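You operate a simulated robot arm through the tools that you are given. There is no shell and no other tool.

You are at the controls of a simulated two-armed robot. One attempt, no reset.

Task
Plug the yellow hose into the tester and set the limit to its label.
Fine: shut the steel lid again. Where these are worked on the way, their far stop is far enough and under half their travel is too little: steel lid.

It is judged by the outcome, as a careful person would: the job done as asked, and still so three seconds after it is handed in. It fails if anything else is knocked over, pushed out of place, dropped, spilled or broken. A push-on lid holds only when it is set on centred and level and pressed home; a screw cap is set on level and turned clockwise until tight.

Robot
Two 7-joint arms with fingered hands on one trunk that stands fixed in place. Base frame: the origin is at the foot of the trunk, x ahead of it, y to its left, z up; the work surface is at about z = 0.888. Lengths are in m, angles in degrees, forces in N, time in s.
The left shoulder is at [0.08, 0.241, 1.517], the right one opposite. With the tool pointing down near the work surface each hand reaches from about 0.34 to 0.96 m from the base axis, measured 20 degrees to its own side. Payload 4.9 kg a hand.
The TCP of each hand is the grasp point between the finger pads, 0.032 m short of the fingertips. In the tool frame z runs along the fingers and y along their closing line. Largest opening 0.2 m; the body of the gripper starts 0.089 m behind the TCP. The gripper is a hand of 4 fingers: y runs from the thumb to the fingers, the wrist lies at [0, 0, -0.267] in the tool frame, and closing takes about 1.5 s.
Orientation is told as [roll, pitch, yaw] about the base's x, y, z axes, in that order, counted from this pose: with the fingers straight down and closing along the base's y, the tool's x points along the base's -x, its y along +y and its z along -z.

Tools
- The arms move only by the tool drive_tool. It takes "left_moves", "right_moves" or both (then of equal length, played together; a hand with none holds still); each is text: rows parted by semicolons, each of 7 numbers parted by spaces: the shift along the base's x, y, z in units of 250 mm (1.0 is 250 mm), then the turn, a rotation vector about the base's x, y, z in units of 60 degrees (1.0 is 60 degrees), then the opening, from 0 (shut) to 1 (fully open). In form: dx dy dz ax ay az claw; .... A call has 1 to 20 rows; each row is the pose to reach, as a shift and turn from the pose commanded when the call began. A call with a number of a shift or a turn outside -1 to 1 is refused whole. Each row takes 0.2 s and may step no farther than 0.05 m and 8.6 degrees from the row before; otherwise, or with a gripper value out of range, the whole call is refused. A pose out of reach is approached as far as the arm can. The call stops where the force on the tool passes 40 N (or 10 N more than at its start, if that is more) or the arm is blocked; 0.2 s more then pass. Each finger travels about 0.072 m/s and halts on what it meets, pressing with about 34 N; the grip force reading is that of the motor and also rises with nothing between the fingers. The clock runs only during rows and for 0.2 s after the last one: add rows that repeat a pose to give the fingers time. The reply holds the time, the measured pose of the TCP, the force on the tool along the base axes, the opening and the grip force, in the units named above and with some noise, with the torque about the TCP (base axes, N m) and any sound that the robot's microphone picked up.
- Cameras (640 x 400 px; columns grow to the right, rows downward): "scene" is now at [0.1186, -0.0163, 1.7001]; the picture's right is [-0.18, -0.98, 0.00], its down [-0.50, 0.09, -0.86] and it looks along [0.85, -0.15, -0.50] (base axes); focal length 283 px, centre (320, 200). "left" rides on the left gripper at [-0.069, -0.069, -0.116] in its tool frame; the picture's right is [0.71, -0.71, 0.00], its down [0.54, 0.54, -0.64] and it looks along [0.45, 0.45, 0.77] (tool axes); focal length 226 px, centre (320, 200). "right" rides on the right gripper at [0.069, -0.069, -0.116] in its tool frame; the picture's right is [0.71, 0.71, 0.00], its down [-0.54, 0.54, -0.64] and it looks along [-0.45, 0.45, 0.77] (tool axes); focal length 226 px, centre (320, 200). There is no depth. A picture from a camera that has moved, and an enlarged one, comes with that camera's place and axes in the base frame and with its lens.
- camera(camera): a new picture of that camera. It takes no simulated time.
- move_column(by): slides the trunk up (or, below 0, down) by that many m; the arms and the scene camera ride with it, the base frame stays. It gives what a move gives, with no picture.
- set_grasp(shape, hand): the hand has 4 fingers and takes this shape, open, in about a second: jaw (thumb against the fingers, like two jaws); tri (thumb and two fingers); tip (a fingertip pinch); poke (one finger out to press); point (the index stretched); flat (the hand flat); cup (the hand cupped); fist (a fist). The gripper value then closes the fingers along that shape, each until it touches; the sizes above hold for jaw. It gives what a move gives, with no picture.
- pan_tilt(pan, tilt): turns the head with the scene camera to pan (to the left, within 86 degrees either way) and tilt (down, from -29 to 69), counted from straight ahead of the robot. It gives what a move gives.
- enlarge(camera, box): a new picture of the part [left, top, right, bottom] of that camera's present view, enlarged. It takes no simulated time.
- job_done(): hands the job in; it is judged then, once.

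Nothing tells you positions but the pictures and the camera data. Unless the task says otherwise, let go and move clear before handing in.

The tools are called after ">>>" as a command line: name --argument value ..., lists and objects as JSON in quotes. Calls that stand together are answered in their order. drive_tool: Moves the arms, as the interface text tells. Its arguments: {"type":"object","properties":{"left_moves":{"type":"string"},"right_moves":{"type":"string"}},"required":[]} The other tools are called the same way: move_column (by) slides the trunk up or down; set_grasp (shape, hand) gives the hand a shape; pan_tilt (pan, tilt) turns the head that bears the scene camera; camera (camera) takes a picture; enlarge (camera, box) takes an enlarged picture of a part of a camera's view; job_done () hands the job in.

At the start:

```text
clock: 0.0
left_eef_pos: [0.5581, 0.1824, 1.5431]
left_tcp_rot: [0.0, 0.0, 0.0]
left_wrist_force: [-0.3, -0.4, -0.1]
left_wrist_torque: [-0.01, -0.02, -0.01]
left_grip_width: 0.1999
left_grasp_force: 0.0
left_shape: jaw
right_eef_pos: [0.6892, -0.4306, 1.4719]
right_tcp_rot: [0.0, 0.0, 0.0]
right_wrist_force: [-0.1, 0.3, 0.8]
right_wrist_torque: [-0.03, -0.01, 0.0]
right_grip_width: 0.1997
right_grasp_force: 0.1
right_shape: jaw
trunk travel left (down, up): [-0.425, 0.415]
head pan, tilt: [-10.2, 30.2]
```

scene: 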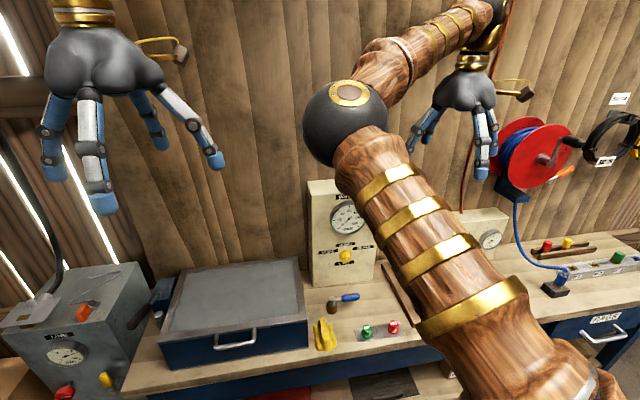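
right: 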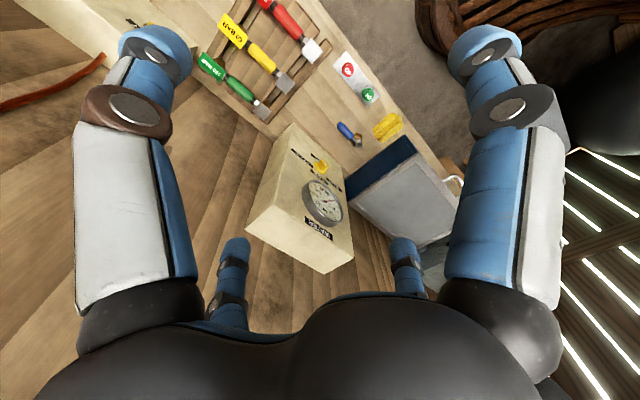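
left: 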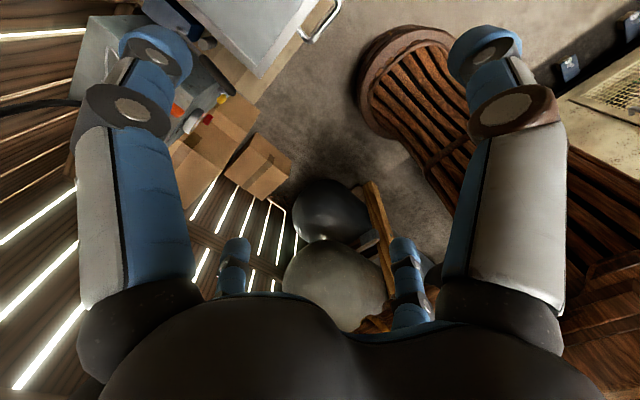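

I see a bench with a steel-lidded box, a dial cabinet (perhaps the tester), a rack with coloured handles or hoses and a gauge box. First I look closer from several views before moving anything.

>>> enlarge --camera "right" --box '[180, 0, 340, 100]'

>>> enlarge --camera "right" --box '[240, 100, 480, 280]'

>>> enlarge --camera "scene" --box '[280, 170, 440, 370]'

>>> enlarge --camera "scene" --box '[480, 180, 640, 340]'

>>> enlarge --camera "scene" --box '[0, 240, 200, 400]'

```text
4.00 times, centred on (260, 50) of right
camera zoom: at [0.6206, -0.5001, 1.5886], right [-0.71, 0.71, 0.0], down [0.54, 0.54, 0.64], along [0.45, 0.45, -0.77], focal length 904 px, centre (560, 800)
```

zoom: 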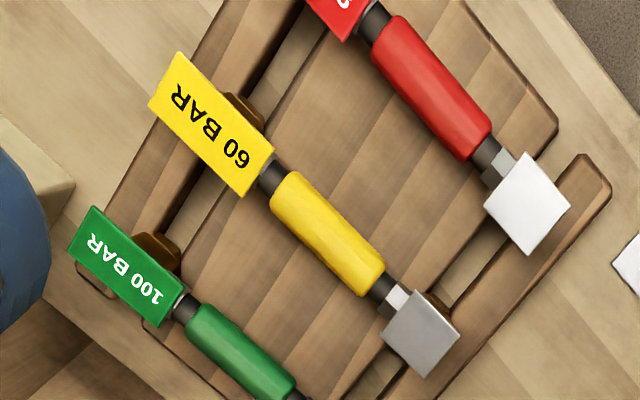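

```text
2.22 times, centred on (360, 190) of right
camera zoom: at [0.6206, -0.5001, 1.5886], right [-0.71, 0.71, 0.0], down [0.54, 0.54, 0.64], along [0.45, 0.45, -0.77], focal length 502 px, centre (231, 222)
```

zoom: 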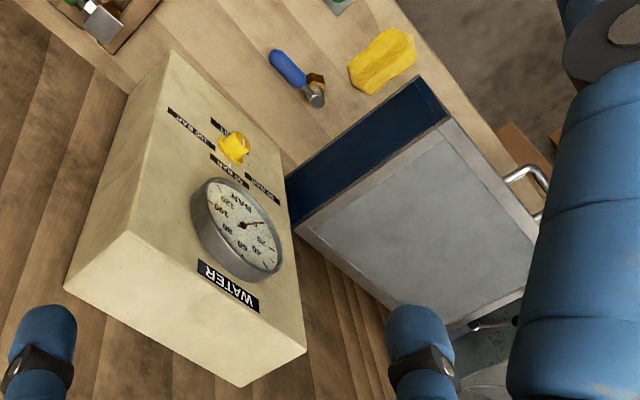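

```text
2.00 times, centred on (360, 270) of scene
camera zoom: at [0.1186, -0.0163, 1.7001], right [-0.18, -0.98, 0.0], down [-0.5, 0.09, -0.86], along [0.85, -0.15, -0.5], focal length 566 px, centre (240, 60)
```

zoom: 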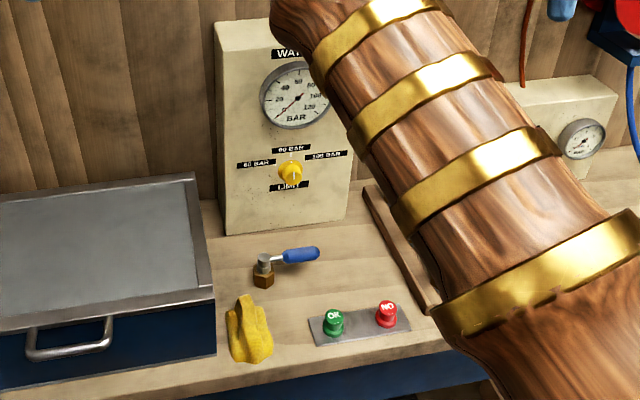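

```text
2.50 times, centred on (560, 260) of scene
camera zoom: at [0.1186, -0.0163, 1.7001], right [-0.18, -0.98, 0.0], down [-0.5, 0.09, -0.86], along [0.85, -0.15, -0.5], focal length 708 px, centre (-280, 50)
```

zoom: 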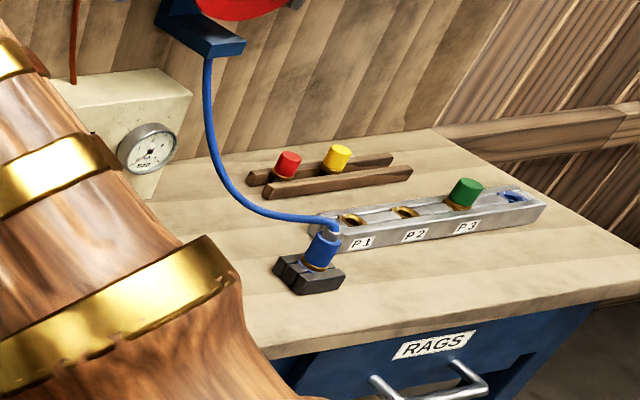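

```text
2.50 times, centred on (100, 320) of scene
camera zoom: at [0.1186, -0.0163, 1.7001], right [-0.18, -0.98, 0.0], down [-0.5, 0.09, -0.86], along [0.85, -0.15, -0.5], focal length 708 px, centre (870, -100)
```

zoom: 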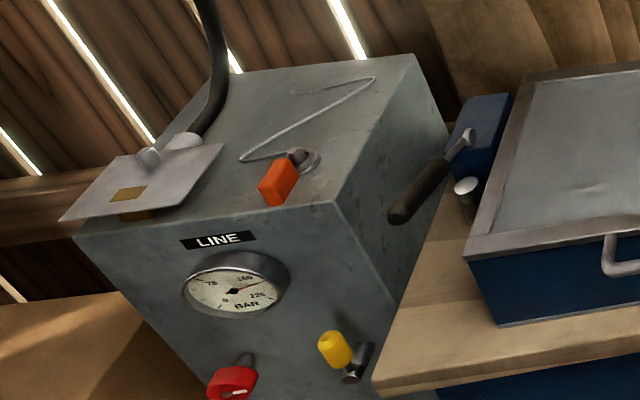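

The hoses lie on a wooden rack and carry labels (yellow: 60 BAR, green: 100 BAR). The WATER box has a limit knob. I need clearer views around, so I turn the head.

>>> pan_tilt --pan -30 --tilt 40

>>> camera --camera "scene"

>>> pan_tilt --pan 25 --tilt 45

>>> camera --camera "scene"

>>> pan_tilt --pan 0 --tilt 55

>>> camera --camera "scene"

```text
clock: 0.8
left_eef_pos: [0.5577, 0.1836, 1.5428]
left_tcp_rot: [0.1, 0.1, 0.0]
left_wrist_force: [0.5, 0.5, 0.1]
left_wrist_torque: [0.03, 0.02, -0.01]
left_grip_width: 0.1999
left_grasp_force: 0.1
left_shape: jaw
right_eef_pos: [0.6889, -0.4306, 1.4724]
right_tcp_rot: [0.0, 0.0, 0.0]
right_wrist_force: [0.4, 0.0, 0.2]
right_wrist_torque: [-0.02, 0.01, 0.06]
right_grip_width: 0.2001
right_grasp_force: 0.1
right_shape: jaw
trunk travel left (down, up): [-0.425, 0.415]
head pan, tilt: [-30.0, 40.0]
```

```text
taken
camera scene: at [0.1034, -0.0427, 1.6851], right [-0.5, -0.87, 0.0], down [-0.56, 0.32, -0.77], along [0.66, -0.38, -0.64], focal length 283 px, centre (320, 200)
```

scene: 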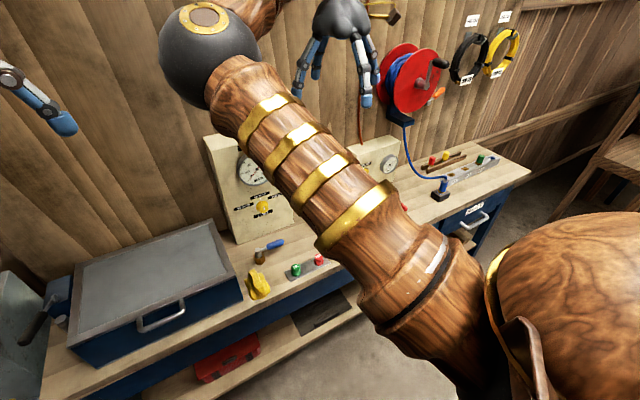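

```text
clock: 2.1
left_eef_pos: [0.5582, 0.1833, 1.5434]
left_tcp_rot: [0.0, 0.0, 0.1]
left_wrist_force: [0.4, -0.4, -0.4]
left_wrist_torque: [0.01, 0.01, 0.0]
left_grip_width: 0.1999
left_grasp_force: 0.1
left_shape: jaw
right_eef_pos: [0.6896, -0.4293, 1.4723]
right_tcp_rot: [0.1, -0.1, 0.0]
right_wrist_force: [-0.1, -0.1, 0.3]
right_wrist_torque: [-0.02, -0.01, -0.01]
right_grip_width: 0.2002
right_grasp_force: 0.0
right_shape: jaw
trunk travel left (down, up): [-0.425, 0.415]
head pan, tilt: [25.0, 45.0]
```

```text
taken
camera scene: at [0.1035, 0.0341, 1.6778], right [0.42, -0.91, 0.0], down [-0.64, -0.3, -0.71], along [0.64, 0.3, -0.71], focal length 283 px, centre (320, 200)
```

scene: 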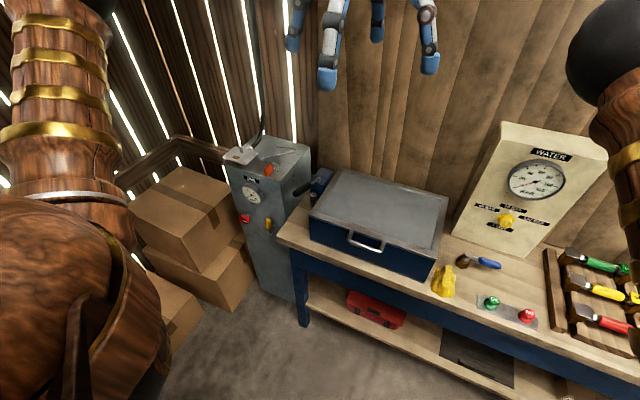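

```text
clock: 3.0
left_eef_pos: [0.5584, 0.1835, 1.5432]
left_tcp_rot: [0.0, 0.0, 0.0]
left_wrist_force: [-0.8, 0.0, 0.2]
left_wrist_torque: [-0.02, -0.02, -0.01]
left_grip_width: 0.2
left_grasp_force: 0.1
left_shape: jaw
right_eef_pos: [0.6893, -0.4297, 1.4725]
right_tcp_rot: [-0.1, 0.1, 0.0]
right_wrist_force: [-0.2, 0.1, -1.4]
right_wrist_torque: [0.0, 0.01, -0.02]
right_grip_width: 0.1999
right_grasp_force: 0.1
right_shape: jaw
trunk travel left (down, up): [-0.425, 0.415]
head pan, tilt: [0.0, 55.0]
```

```text
taken
camera scene: at [0.1018, -0.0001, 1.6644], right [0.0, -1.0, 0.0], down [-0.82, 0.0, -0.57], along [0.57, 0.0, -0.82], focal length 283 px, centre (320, 200)
```

scene: 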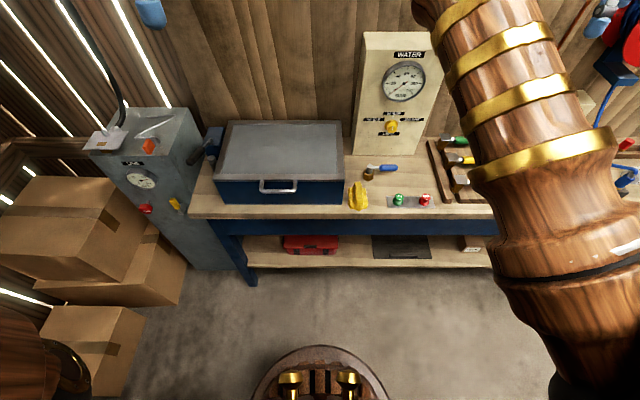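

Still a good part of the bench is hidden by the right arm. I look at enlarged parts and then move the right arm to the side.

>>> pan_tilt --pan -35 --tilt 20

>>> camera --camera "scene"

>>> enlarge --camera "scene" --box '[380, 120, 600, 330]'

>>> enlarge --camera "scene" --box '[320, 80, 480, 220]'

```text
clock: 4.0
left_eef_pos: [0.5577, 0.1823, 1.5435]
left_tcp_rot: [-0.1, 0.0, -0.1]
left_wrist_force: [-0.8, -0.7, 0.5]
left_wrist_torque: [-0.02, -0.01, 0.01]
left_grip_width: 0.2001
left_grasp_force: 0.0
left_shape: jaw
right_eef_pos: [0.6889, -0.4308, 1.4728]
right_tcp_rot: [0.0, 0.0, 0.1]
right_wrist_force: [-0.2, -0.2, 0.8]
right_wrist_torque: [-0.01, 0.01, -0.04]
right_grip_width: 0.2
right_grasp_force: 0.0
right_shape: jaw
trunk travel left (down, up): [-0.425, 0.415]
head pan, tilt: [-35.0, 20.0]
```

```text
taken
camera scene: at [0.106, -0.0535, 1.7164], right [-0.57, -0.82, 0.0], down [-0.28, 0.2, -0.94], along [0.77, -0.54, -0.34], focal length 283 px, centre (320, 200)
```

scene: 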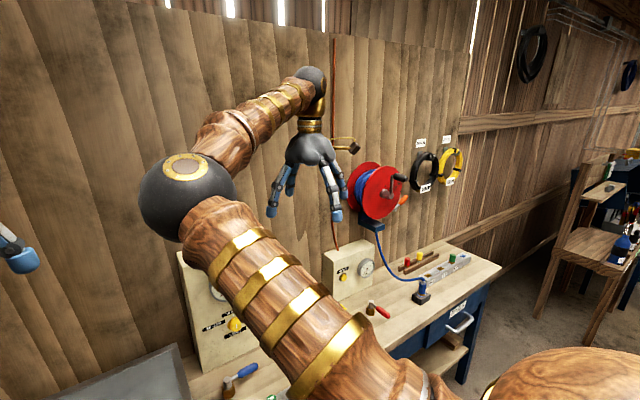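

```text
1.90 times, centred on (490, 225) of scene
camera zoom: at [0.106, -0.0535, 1.7164], right [-0.57, -0.82, 0.0], down [-0.28, 0.2, -0.94], along [0.77, -0.54, -0.34], focal length 539 px, centre (-4, 152)
```

zoom: 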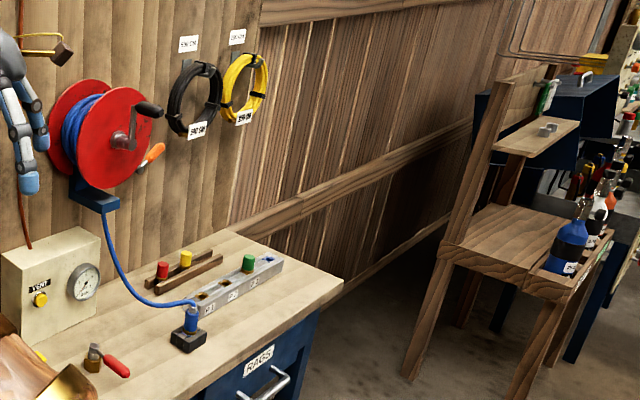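

```text
2.86 times, centred on (400, 150) of scene
camera zoom: at [0.106, -0.0535, 1.7164], right [-0.57, -0.82, 0.0], down [-0.28, 0.2, -0.94], along [0.77, -0.54, -0.34], focal length 808 px, centre (91, 343)
```

zoom: 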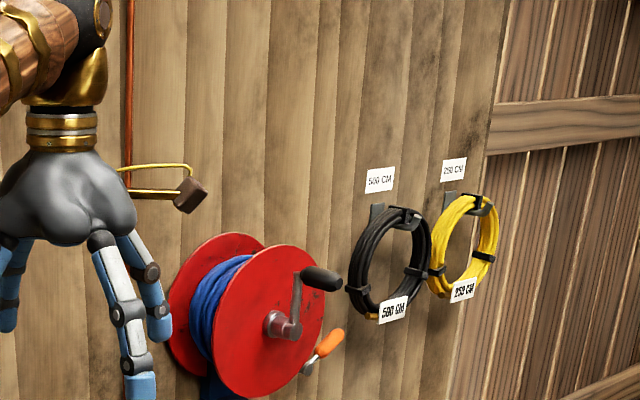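

The 250 CM yellow coil on the wall carries a length label; the rack's yellow hose carries "60 BAR", so that is the one. I move the right hand out to the right side to uncover the view.

>>> drive_tool --right_moves "-0.1 -0.12 0 0 0 0 1; -0.2 -0.24 0 0 0 0 1; -0.3 -0.36 0 0 0 0 1; -0.4 -0.48 0 0 0 0 1; -0.5 -0.6 0 0 0 0 1; -0.6 -0.72 0 0 0 0 1; -0.7 -0.84 0 0 0 0 1; -0.8 -0.9 0 0 0 0 1"

>>> pan_tilt --pan -20 --tilt 40

>>> camera --camera "scene"

```text
clock: 5.8
left_eef_pos: [0.5569, 0.1828, 1.5428]
left_tcp_rot: [0.0, 0.0, 0.1]
left_wrist_force: [-1.1, 1.0, 0.2]
left_wrist_torque: [-0.01, 0.0, 0.05]
left_grip_width: 0.1997
left_grasp_force: 0.1
left_shape: jaw
right_eef_pos: [0.4883, -0.6557, 1.4716]
right_tcp_rot: [0.1, 0.0, 0.0]
right_wrist_force: [-0.6, -0.4, 0.3]
right_wrist_torque: [0.02, -0.03, 0.01]
right_grip_width: 0.1999
right_grasp_force: 0.0
right_shape: jaw
trunk travel left (down, up): [-0.425, 0.415]
head pan, tilt: [-35.0, 20.0]
```

```text
clock: 6.6
left_eef_pos: [0.5581, 0.1839, 1.544]
left_tcp_rot: [-0.1, 0.1, 0.0]
left_wrist_force: [0.2, -0.1, -0.7]
left_wrist_torque: [0.0, -0.01, 0.0]
left_grip_width: 0.1998
left_grasp_force: 0.1
left_shape: jaw
right_eef_pos: [0.4899, -0.6537, 1.4724]
right_tcp_rot: [0.1, 0.0, 0.0]
right_wrist_force: [0.0, 0.0, 0.2]
right_wrist_torque: [0.02, 0.01, 0.01]
right_grip_width: 0.1998
right_grasp_force: 0.0
right_shape: jaw
trunk travel left (down, up): [-0.425, 0.415]
head pan, tilt: [-20.0, 40.0]
```

```text
taken
camera scene: at [0.1097, -0.029, 1.6852], right [-0.34, -0.94, 0.0], down [-0.6, 0.22, -0.77], along [0.72, -0.26, -0.64], focal length 283 px, centre (320, 200)
```

scene: 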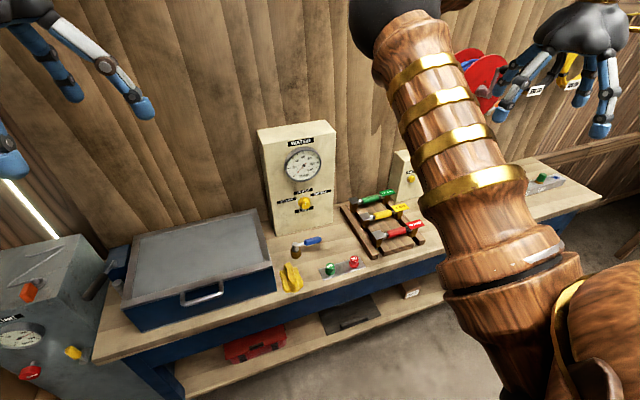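

>>> enlarge --camera "scene" --box '[240, 110, 440, 290]'

>>> enlarge --camera "scene" --box '[325, 170, 435, 270]'

>>> enlarge --camera "scene" --box '[100, 180, 300, 380]'

>>> camera --camera "right"

```text
2.22 times, centred on (340, 200) of scene
camera zoom: at [0.1097, -0.029, 1.6852], right [-0.34, -0.94, 0.0], down [-0.6, 0.22, -0.77], along [0.72, -0.26, -0.64], focal length 629 px, centre (276, 200)
```

zoom: 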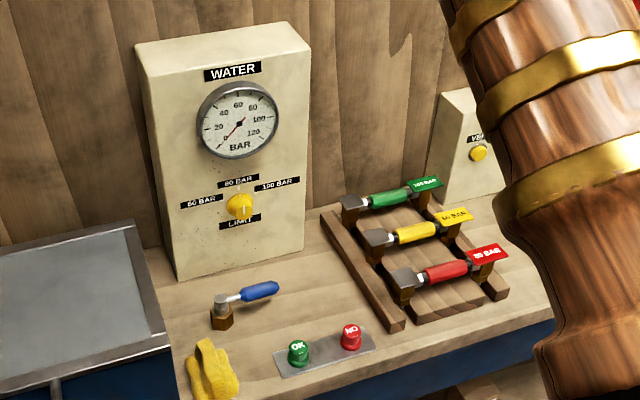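

```text
4.00 times, centred on (380, 220) of scene
camera zoom: at [0.1097, -0.029, 1.6852], right [-0.34, -0.94, 0.0], down [-0.6, 0.22, -0.77], along [0.72, -0.26, -0.64], focal length 1132 px, centre (80, 120)
```

zoom: 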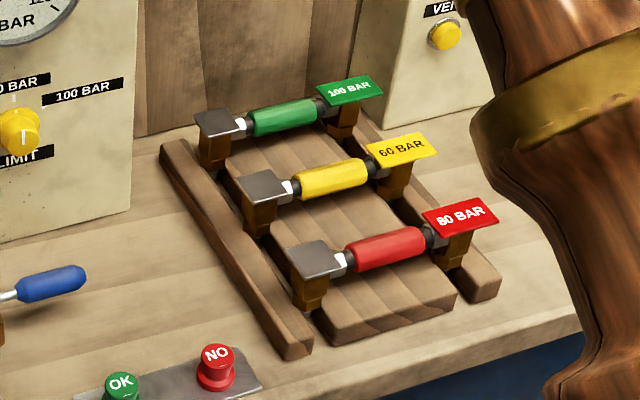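

```text
2.00 times, centred on (200, 280) of scene
camera zoom: at [0.1097, -0.029, 1.6852], right [-0.34, -0.94, 0.0], down [-0.6, 0.22, -0.77], along [0.72, -0.26, -0.64], focal length 566 px, centre (560, 40)
```

zoom: 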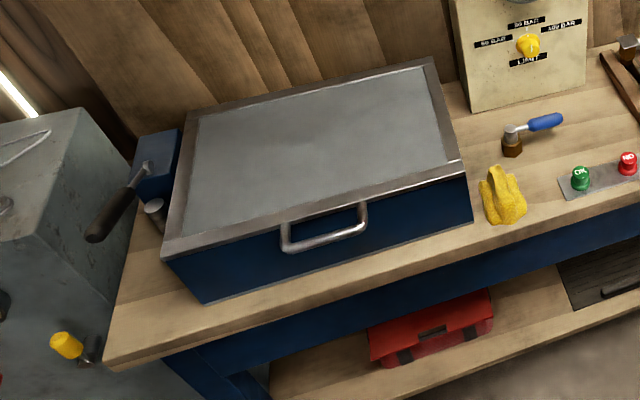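

```text
taken
camera right: at [0.421, -0.7247, 1.5882], right [-0.71, 0.71, 0.0], down [0.54, 0.54, 0.64], along [0.45, 0.45, -0.77], focal length 226 px, centre (320, 200)
```

right: 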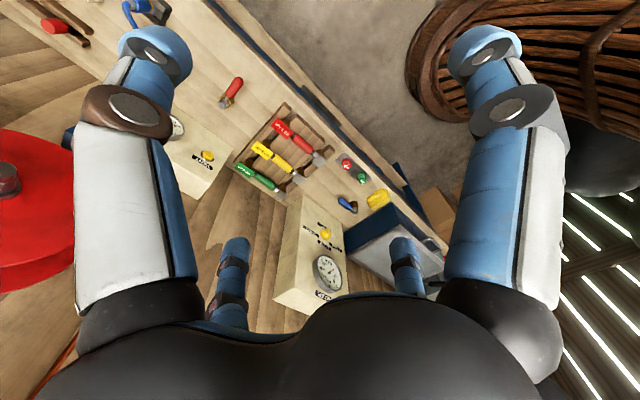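

The rack holds three labelled hose pieces (yellow reads 60 BAR), the limit knob is on the WATER box, and the blue box with the steel lid and front handle is likely the tester. I zoom in on the lid, handle and hoses.

>>> enlarge --camera "scene" --box '[170, 270, 250, 320]'

>>> enlarge --camera "scene" --box '[355, 190, 415, 230]'

>>> enlarge --camera "scene" --box '[270, 180, 340, 225]'

>>> enlarge --camera "scene" --box '[280, 225, 330, 260]'

>>> enlarge --camera "scene" --box '[80, 220, 160, 320]'

```text
8.00 times, centred on (210, 295) of scene
camera zoom: at [0.1097, -0.029, 1.6852], right [-0.34, -0.94, 0.0], down [-0.6, 0.22, -0.77], along [0.72, -0.26, -0.64], focal length 2264 px, centre (1200, -560)
```

zoom: 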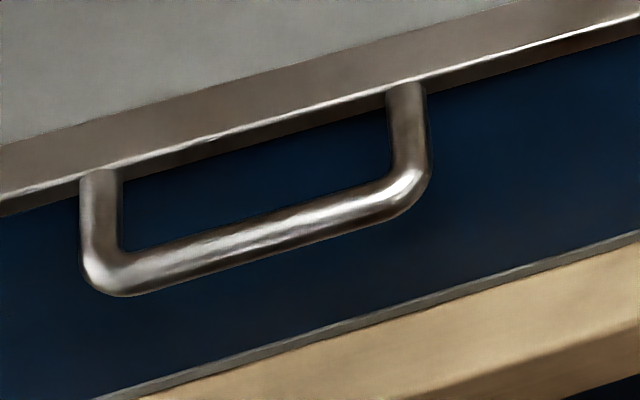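

```text
10.00 times, centred on (385, 210) of scene
camera zoom: at [0.1097, -0.029, 1.6852], right [-0.34, -0.94, 0.0], down [-0.6, 0.22, -0.77], along [0.72, -0.26, -0.64], focal length 2830 px, centre (-330, 100)
```

zoom: 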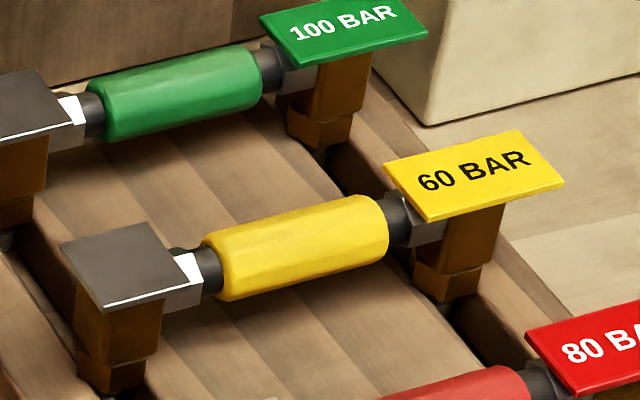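

```text
8.89 times, centred on (305, 202) of scene
camera zoom: at [0.1097, -0.029, 1.6852], right [-0.34, -0.94, 0.0], down [-0.6, 0.22, -0.77], along [0.72, -0.26, -0.64], focal length 2515 px, centre (453, 178)
```

zoom: 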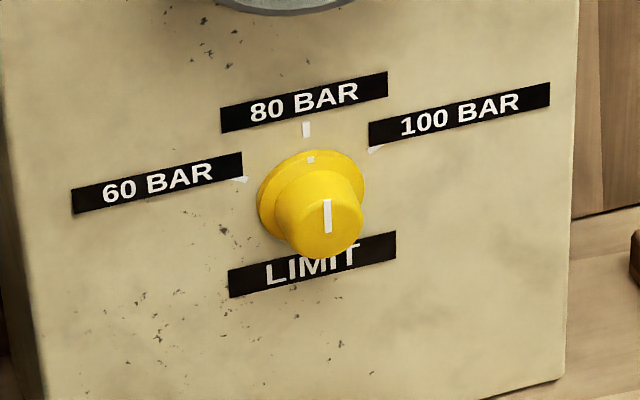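

```text
11.43 times, centred on (305, 242) of scene
camera zoom: at [0.1097, -0.029, 1.6852], right [-0.34, -0.94, 0.0], down [-0.6, 0.22, -0.77], along [0.72, -0.26, -0.64], focal length 3234 px, centre (491, -286)
```

zoom: 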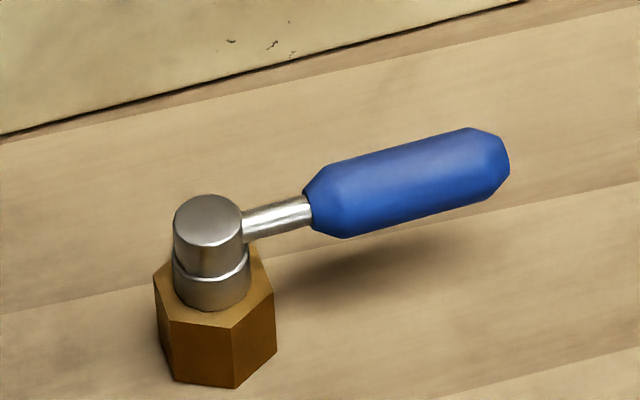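

```text
4.00 times, centred on (120, 270) of scene
camera zoom: at [0.1097, -0.029, 1.6852], right [-0.34, -0.94, 0.0], down [-0.6, 0.22, -0.77], along [0.72, -0.26, -0.64], focal length 1132 px, centre (1120, -80)
```

zoom: 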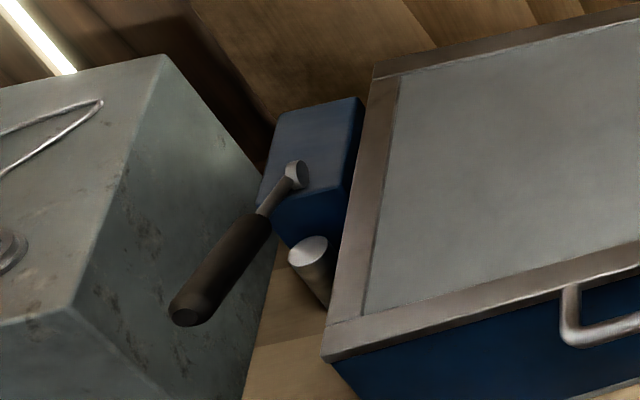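

The hoses are rigid bridges with two brass plugs pointing down and stand along y at x≈0.69/0.79/0.88 (red/yellow/green), y≈-0.54. The lid handle is a bar along y at about (0.595, 0.125, 1.007). I'll turn the left hand so that it points forward with the thumb on top, to grip that bar.

>>> drive_tool --left_moves "0 0 -0.1 0 0 0.125 1; 0 0 -0.2 0 0 0.25 1; 0 0 -0.3 0 0 0.375 1; 0 0 -0.4 0 0 0.5 1; 0 0 -0.5 0 0 0.625 1; 0 0 -0.6 0 0 0.75 1; 0 0 -0.7 0 0 0.875 1; 0 0 -0.8 0 0 1 1"

>>> drive_tool --left_moves "0 0 0 0 0 0.125 1; 0 0 0 0 0 0.25 1; 0 0 0 0 0 0.375 1; 0 0 0 0 0 0.5 1"

>>> camera --camera "scene"

>>> camera --camera "left"

```text
clock: 8.4
left_eef_pos: [0.5573, 0.1833, 1.3426]
left_tcp_rot: [-0.1, -0.1, 60.1]
left_wrist_force: [0.4, 0.5, -0.2]
left_wrist_torque: [0.01, -0.01, -0.01]
left_grip_width: 0.1999
left_grasp_force: 0.1
left_shape: jaw
right_eef_pos: [0.489, -0.6553, 1.4722]
right_tcp_rot: [0.0, 0.1, 0.0]
right_wrist_force: [0.3, 1.0, -0.9]
right_wrist_torque: [-0.01, -0.01, -0.01]
right_grip_width: 0.1997
right_grasp_force: 0.1
right_shape: jaw
trunk travel left (down, up): [-0.425, 0.415]
head pan, tilt: [-20.0, 40.0]
```

```text
clock: 9.4
left_eef_pos: [0.5575, 0.1834, 1.3428]
left_tcp_rot: [0.1, -0.1, 90.1]
left_wrist_force: [0.2, 0.3, -0.5]
left_wrist_torque: [-0.01, 0.01, -0.03]
left_grip_width: 0.1999
left_grasp_force: 0.2
left_shape: jaw
right_eef_pos: [0.4891, -0.656, 1.4713]
right_tcp_rot: [0.0, -0.1, 0.0]
right_wrist_force: [-0.2, -0.1, 0.5]
right_wrist_torque: [0.01, 0.0, -0.01]
right_grip_width: 0.1999
right_grasp_force: 0.0
right_shape: jaw
trunk travel left (down, up): [-0.425, 0.415]
head pan, tilt: [-20.0, 40.0]
```

```text
taken
camera scene: at [0.1091, -0.0298, 1.6851], right [-0.34, -0.94, 0.0], down [-0.6, 0.22, -0.77], along [0.72, -0.26, -0.64], focal length 283 px, centre (320, 200)
```

scene: 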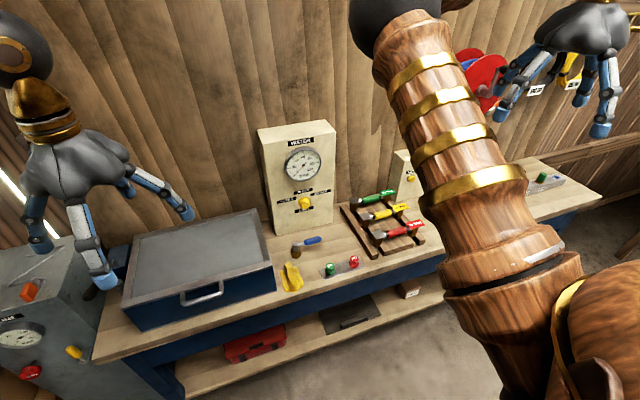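

```text
taken
camera left: at [0.6263, 0.2522, 1.4604], right [0.71, -0.71, 0.0], down [-0.54, -0.54, 0.64], along [-0.45, -0.46, -0.77], focal length 226 px, centre (320, 200)
```

left: 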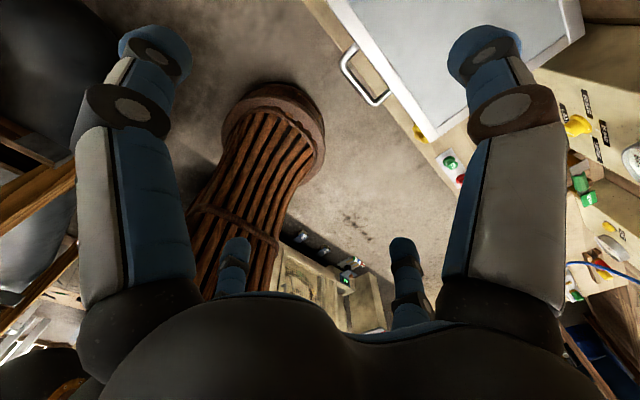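

The left hand turns as wanted. Next I pitch it forward and bring it in front of the lid, partly closing the opening.

>>> drive_tool --left_moves "-0.03 -0.03 -0.05 0 -0.125 0 0.9; -0.06 -0.06 -0.1 0 -0.25 0 0.8; -0.09 -0.09 -0.15 0 -0.375 0 0.7; -0.12 -0.12 -0.2 0 -0.5 0 0.6; -0.15 -0.15 -0.25 0 -0.625 0 0.5; -0.17 -0.18 -0.3 0 -0.75 0 0.4; -0.19 -0.21 -0.35 0 -0.875 0 0.4; -0.2 -0.233 -0.4 0 -1 0 0.4"

>>> camera --camera "scene"

>>> camera --camera "left"

```text
clock: 11.2
left_eef_pos: [0.5899, 0.069, 1.2362]
left_tcp_rot: [-60.0, 0.0, 90.2]
left_wrist_force: [0.0, 0.1, 0.3]
left_wrist_torque: [0.01, 0.0, 0.01]
left_grip_width: 0.0803
left_grasp_force: 0.1
left_shape: jaw
left hand out of reach, approached as far as the arm can: row 5, 6, 7, 8
right_eef_pos: [0.4921, -0.6566, 1.469]
right_tcp_rot: [0.0, 0.2, -0.1]
right_wrist_force: [0.6, -0.5, -0.2]
right_wrist_torque: [0.01, 0.05, -0.04]
right_grip_width: 0.2
right_grasp_force: 0.1
right_shape: jaw
trunk travel left (down, up): [-0.425, 0.415]
head pan, tilt: [-20.0, 40.0]
```

```text
taken
camera scene: at [0.112, -0.0312, 1.685], right [-0.34, -0.94, 0.0], down [-0.61, 0.22, -0.76], along [0.72, -0.26, -0.64], focal length 283 px, centre (320, 200)
```

scene: 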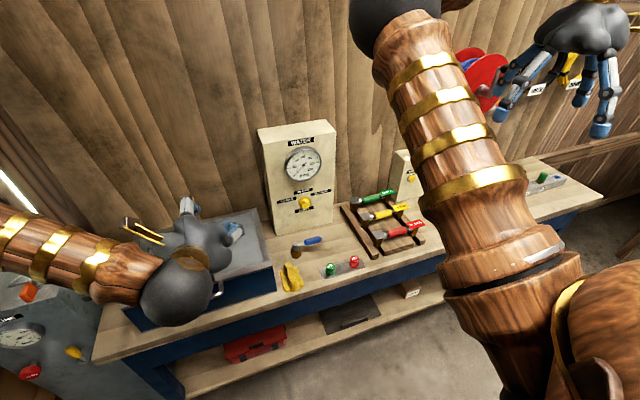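

```text
taken
camera left: at [0.5243, 0.1384, 1.354], right [0.36, -0.71, 0.61], down [-0.83, -0.54, -0.15], along [0.44, -0.45, -0.78], focal length 226 px, centre (320, 200)
```

left: 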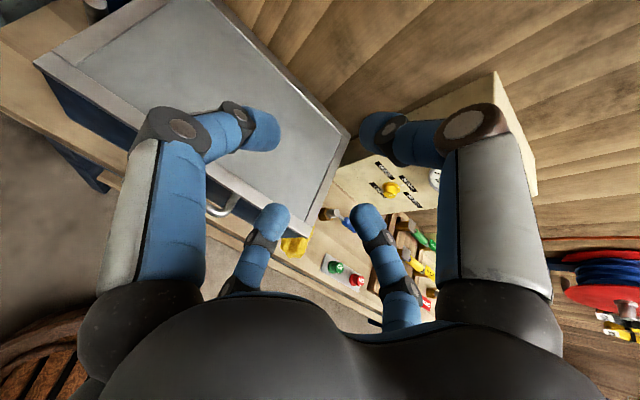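

The left hand came out of reach because the wrist is too near the shoulder. I raise the trunk by 0.15 m so that the arm has more room, then lower the hand in front of the box.

>>> move_column --by 0.15

>>> drive_tool --left_moves "-0.05 0 -0.05 0 0 0 0.4; -0.1 0 -0.1 0 0 0 0.4"

```text
clock: 12.9
left_eef_pos: [0.5883, 0.0708, 1.3853]
left_tcp_rot: [-59.8, -0.1, 90.0]
left_wrist_force: [-0.4, -0.4, 0.9]
left_wrist_torque: [-0.03, 0.0, -0.02]
left_grip_width: 0.0805
left_grasp_force: 0.1
left_shape: jaw
right_eef_pos: [0.4887, -0.6555, 1.6217]
right_tcp_rot: [-0.1, 0.0, 0.0]
right_wrist_force: [0.2, -0.2, -0.8]
right_wrist_torque: [0.01, -0.03, 0.02]
right_grip_width: 0.1999
right_grasp_force: 0.0
right_shape: jaw
trunk travel left (down, up): [-0.575, 0.265]
head pan, tilt: [-20.0, 40.0]
```

```text
clock: 13.6
left_eef_pos: [0.5779, 0.0619, 1.3579]
left_tcp_rot: [-59.9, -0.1, 90.2]
left_wrist_force: [0.9, -1.3, 0.5]
left_wrist_torque: [-0.02, 0.02, 0.01]
left_grip_width: 0.08
left_grasp_force: 0.1
left_shape: jaw
left hand out of reach, approached as far as the arm can: row 1, 2
right_eef_pos: [0.4904, -0.656, 1.6219]
right_tcp_rot: [0.0, 0.0, 0.1]
right_wrist_force: [-0.6, 0.6, 0.5]
right_wrist_torque: [0.02, 0.0, 0.0]
right_grip_width: 0.1999
right_grasp_force: 0.0
right_shape: jaw
trunk travel left (down, up): [-0.575, 0.265]
head pan, tilt: [-20.0, 40.0]
```

>>> drive_tool --left_moves "0 0.05 -0.15 0 0 0 0.4; 0 0.1 -0.3 0 0 0 0.4; 0 0.15 -0.45 0 0 0 0.4; -0.05 0.2 -0.6 0 0 0 0.4; -0.15 0.22 -0.7 0 0 0 0.4; -0.25 0.24 -0.8 0 0 0 0.4"

>>> camera --camera "left"

>>> camera --camera "scene"

```text
clock: 14.9
left_eef_pos: [0.5156, 0.0956, 1.1763]
left_tcp_rot: [-59.4, -0.3, 91.0]
left_wrist_force: [-1.0, 0.2, 0.6]
left_wrist_torque: [-0.01, 0.01, 0.02]
left_grip_width: 0.0801
left_grasp_force: 0.1
left_shape: jaw
left hand out of reach, approached as far as the arm can: row 5, 6
right_eef_pos: [0.4901, -0.6511, 1.6224]
right_tcp_rot: [-0.1, 0.0, 0.0]
right_wrist_force: [0.0, 0.5, 1.3]
right_wrist_torque: [-0.01, 0.02, 0.03]
right_grip_width: 0.2
right_grasp_force: 0.1
right_shape: jaw
trunk travel left (down, up): [-0.575, 0.265]
head pan, tilt: [-20.0, 40.0]
```

```text
taken
camera left: at [0.4508, 0.163, 1.2967], right [0.37, -0.71, 0.6], down [-0.82, -0.55, -0.14], along [0.44, -0.44, -0.78], focal length 226 px, centre (320, 200)
```

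left: 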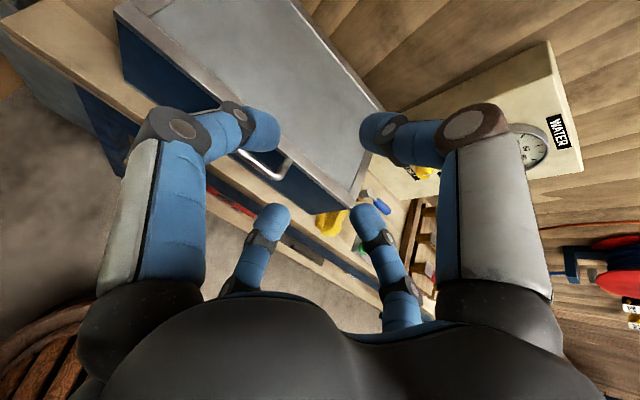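

```text
taken
camera scene: at [0.1096, -0.0268, 1.8352], right [-0.34, -0.94, 0.0], down [-0.6, 0.22, -0.77], along [0.72, -0.26, -0.64], focal length 283 px, centre (320, 200)
```

scene: 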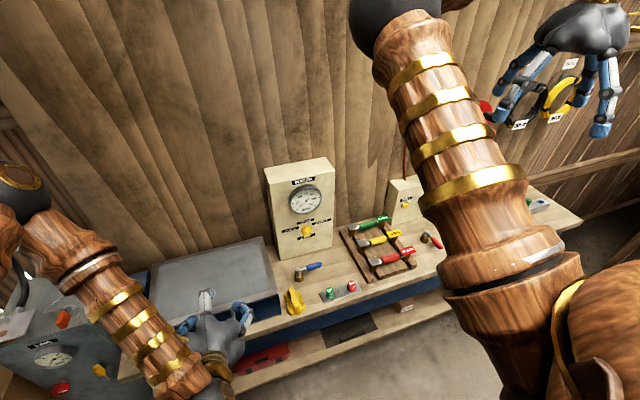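

The left hand is in front of the box at about (0.516, 0.096, 1.176). The four fingers seem to sit in a cross, so I check what the other hand shapes look like on the free right hand.

>>> set_grasp --shape "tip" --hand "right"

>>> camera --camera "right"

>>> enlarge --camera "scene" --box '[480, 0, 640, 150]'

>>> set_grasp --shape "tri" --hand "right"

>>> camera --camera "right"

>>> enlarge --camera "scene" --box '[480, 0, 640, 150]'

>>> set_grasp --shape "poke" --hand "right"

>>> camera --camera "right"

>>> enlarge --camera "scene" --box '[480, 0, 640, 150]'

>>> set_grasp --shape "jaw" --hand "right"

>>> camera --camera "right"

>>> enlarge --camera "scene" --box '[480, 0, 640, 150]'

```text
clock: 15.8
left_eef_pos: [0.5165, 0.0925, 1.1767]
left_tcp_rot: [-59.5, -0.5, 90.8]
left_wrist_force: [-0.4, -0.4, -0.7]
left_wrist_torque: [0.0, -0.06, 0.01]
left_grip_width: 0.0802
left_grasp_force: 0.0
left_shape: jaw
right_eef_pos: [0.4895, -0.6564, 1.6206]
right_tcp_rot: [0.0, 0.1, 0.0]
right_wrist_force: [0.3, 0.3, 0.0]
right_wrist_torque: [-0.02, 0.01, 0.01]
right_grip_width: 0.1998
right_grasp_force: 0.1
right_shape: tip
trunk travel left (down, up): [-0.575, 0.265]
head pan, tilt: [-20.0, 40.0]
```

```text
taken
camera right: at [0.4205, -0.7267, 1.7375], right [-0.71, 0.71, 0.0], down [0.54, 0.54, 0.64], along [0.45, 0.46, -0.77], focal length 226 px, centre (320, 200)
```

right: 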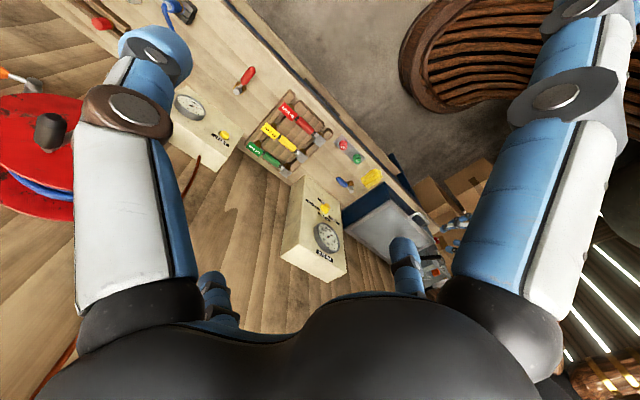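

```text
2.67 times, centred on (560, 75) of scene
camera zoom: at [0.1094, -0.0309, 1.8351], right [-0.34, -0.94, 0.0], down [-0.6, 0.22, -0.77], along [0.72, -0.26, -0.64], focal length 755 px, centre (-320, 533)
```

zoom: 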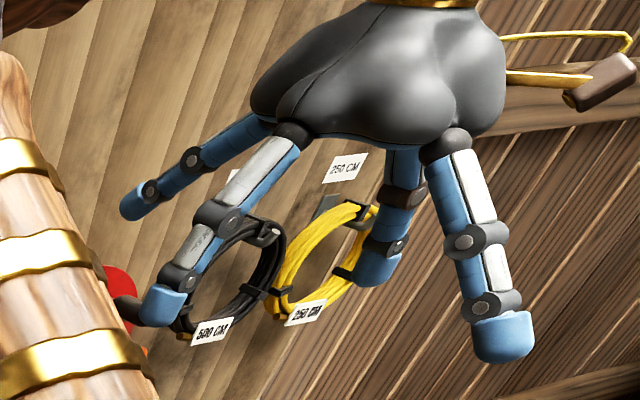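

```text
clock: 16.8
left_eef_pos: [0.5172, 0.0928, 1.1757]
left_tcp_rot: [-59.5, -0.5, 90.8]
left_wrist_force: [-0.9, 0.8, -0.3]
left_wrist_torque: [0.02, 0.01, 0.0]
left_grip_width: 0.0803
left_grasp_force: 0.0
left_shape: jaw
right_eef_pos: [0.4894, -0.6557, 1.622]
right_tcp_rot: [0.0, 0.0, 0.0]
right_wrist_force: [-0.8, -0.7, 0.4]
right_wrist_torque: [-0.02, 0.0, -0.02]
right_grip_width: 0.1999
right_grasp_force: 0.1
right_shape: tri
trunk travel left (down, up): [-0.575, 0.265]
head pan, tilt: [-20.0, 40.0]
```

```text
taken
camera right: at [0.4208, -0.7252, 1.7381], right [-0.71, 0.71, 0.0], down [0.54, 0.54, 0.64], along [0.45, 0.45, -0.77], focal length 226 px, centre (320, 200)
```

right: 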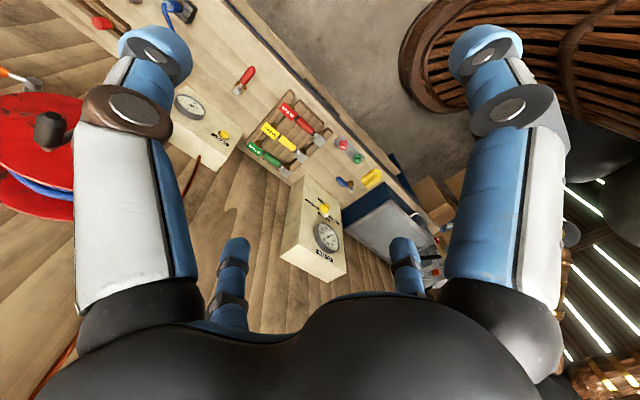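

```text
2.67 times, centred on (560, 75) of scene
camera zoom: at [0.1097, -0.0294, 1.8351], right [-0.34, -0.94, 0.0], down [-0.6, 0.22, -0.77], along [0.72, -0.26, -0.64], focal length 755 px, centre (-320, 533)
```

zoom: 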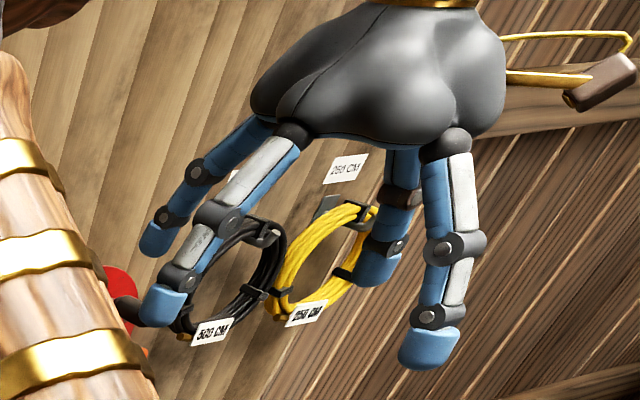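

```text
clock: 17.6
left_eef_pos: [0.5156, 0.0937, 1.1762]
left_tcp_rot: [-59.5, -0.5, 90.8]
left_wrist_force: [0.5, -0.1, -0.1]
left_wrist_torque: [0.01, 0.02, -0.01]
left_grip_width: 0.0802
left_grasp_force: 0.1
left_shape: jaw
right_eef_pos: [0.4886, -0.6557, 1.6212]
right_tcp_rot: [0.0, 0.0, -0.1]
right_wrist_force: [0.0, 0.8, -0.7]
right_wrist_torque: [-0.03, 0.01, 0.01]
right_grip_width: 0.0003
right_grasp_force: 0.1
right_shape: poke
trunk travel left (down, up): [-0.575, 0.265]
head pan, tilt: [-20.0, 40.0]
```

```text
taken
camera right: at [0.4208, -0.7252, 1.738], right [-0.71, 0.71, 0.0], down [0.54, 0.54, 0.64], along [0.45, 0.45, -0.77], focal length 226 px, centre (320, 200)
```

right: 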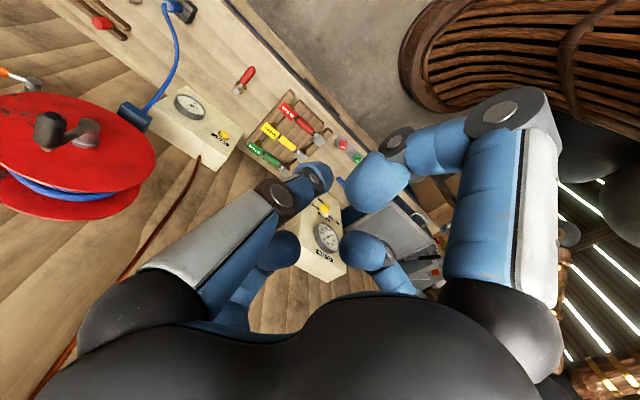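

```text
2.67 times, centred on (560, 75) of scene
camera zoom: at [0.1096, -0.0294, 1.8351], right [-0.34, -0.94, 0.0], down [-0.6, 0.22, -0.77], along [0.72, -0.26, -0.64], focal length 755 px, centre (-320, 533)
```

zoom: 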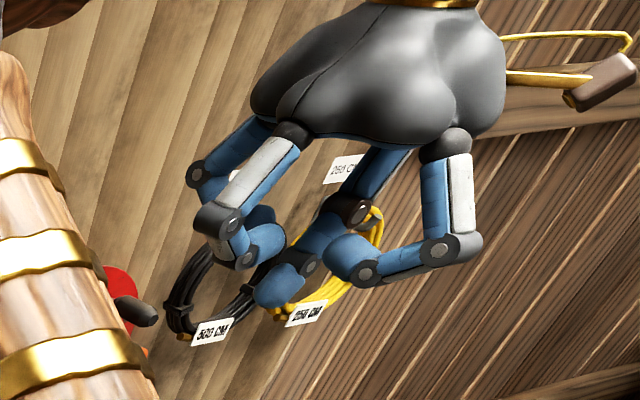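

```text
clock: 18.6
left_eef_pos: [0.5171, 0.0941, 1.1781]
left_tcp_rot: [-59.5, -0.5, 90.8]
left_wrist_force: [-0.1, 0.6, 1.0]
left_wrist_torque: [0.01, 0.0, 0.02]
left_grip_width: 0.0802
left_grasp_force: 0.0
left_shape: jaw
right_eef_pos: [0.4891, -0.6554, 1.6226]
right_tcp_rot: [0.0, -0.1, 0.0]
right_wrist_force: [-0.2, 0.2, -0.4]
right_wrist_torque: [0.02, -0.03, 0.01]
right_grip_width: 0.2002
right_grasp_force: 0.1
right_shape: jaw
trunk travel left (down, up): [-0.575, 0.265]
head pan, tilt: [-20.0, 40.0]
```

```text
taken
camera right: at [0.4208, -0.7253, 1.738], right [-0.71, 0.71, 0.0], down [0.54, 0.54, 0.64], along [0.45, 0.45, -0.77], focal length 226 px, centre (320, 200)
```

right: 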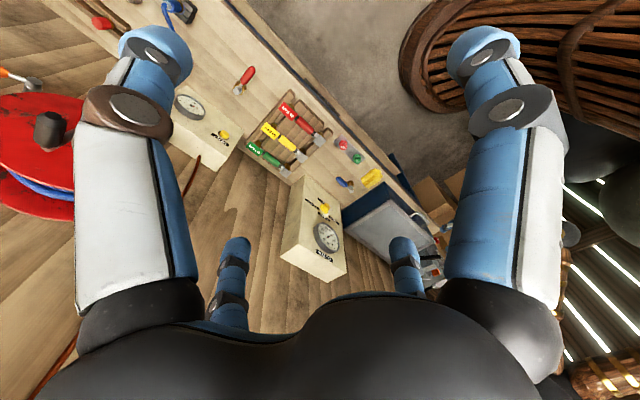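

```text
2.67 times, centred on (560, 75) of scene
camera zoom: at [0.1096, -0.0295, 1.8351], right [-0.34, -0.94, 0.0], down [-0.6, 0.22, -0.77], along [0.72, -0.26, -0.64], focal length 755 px, centre (-320, 533)
```

zoom: 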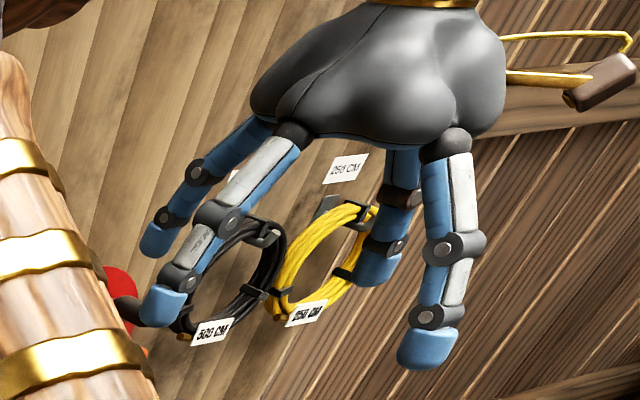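

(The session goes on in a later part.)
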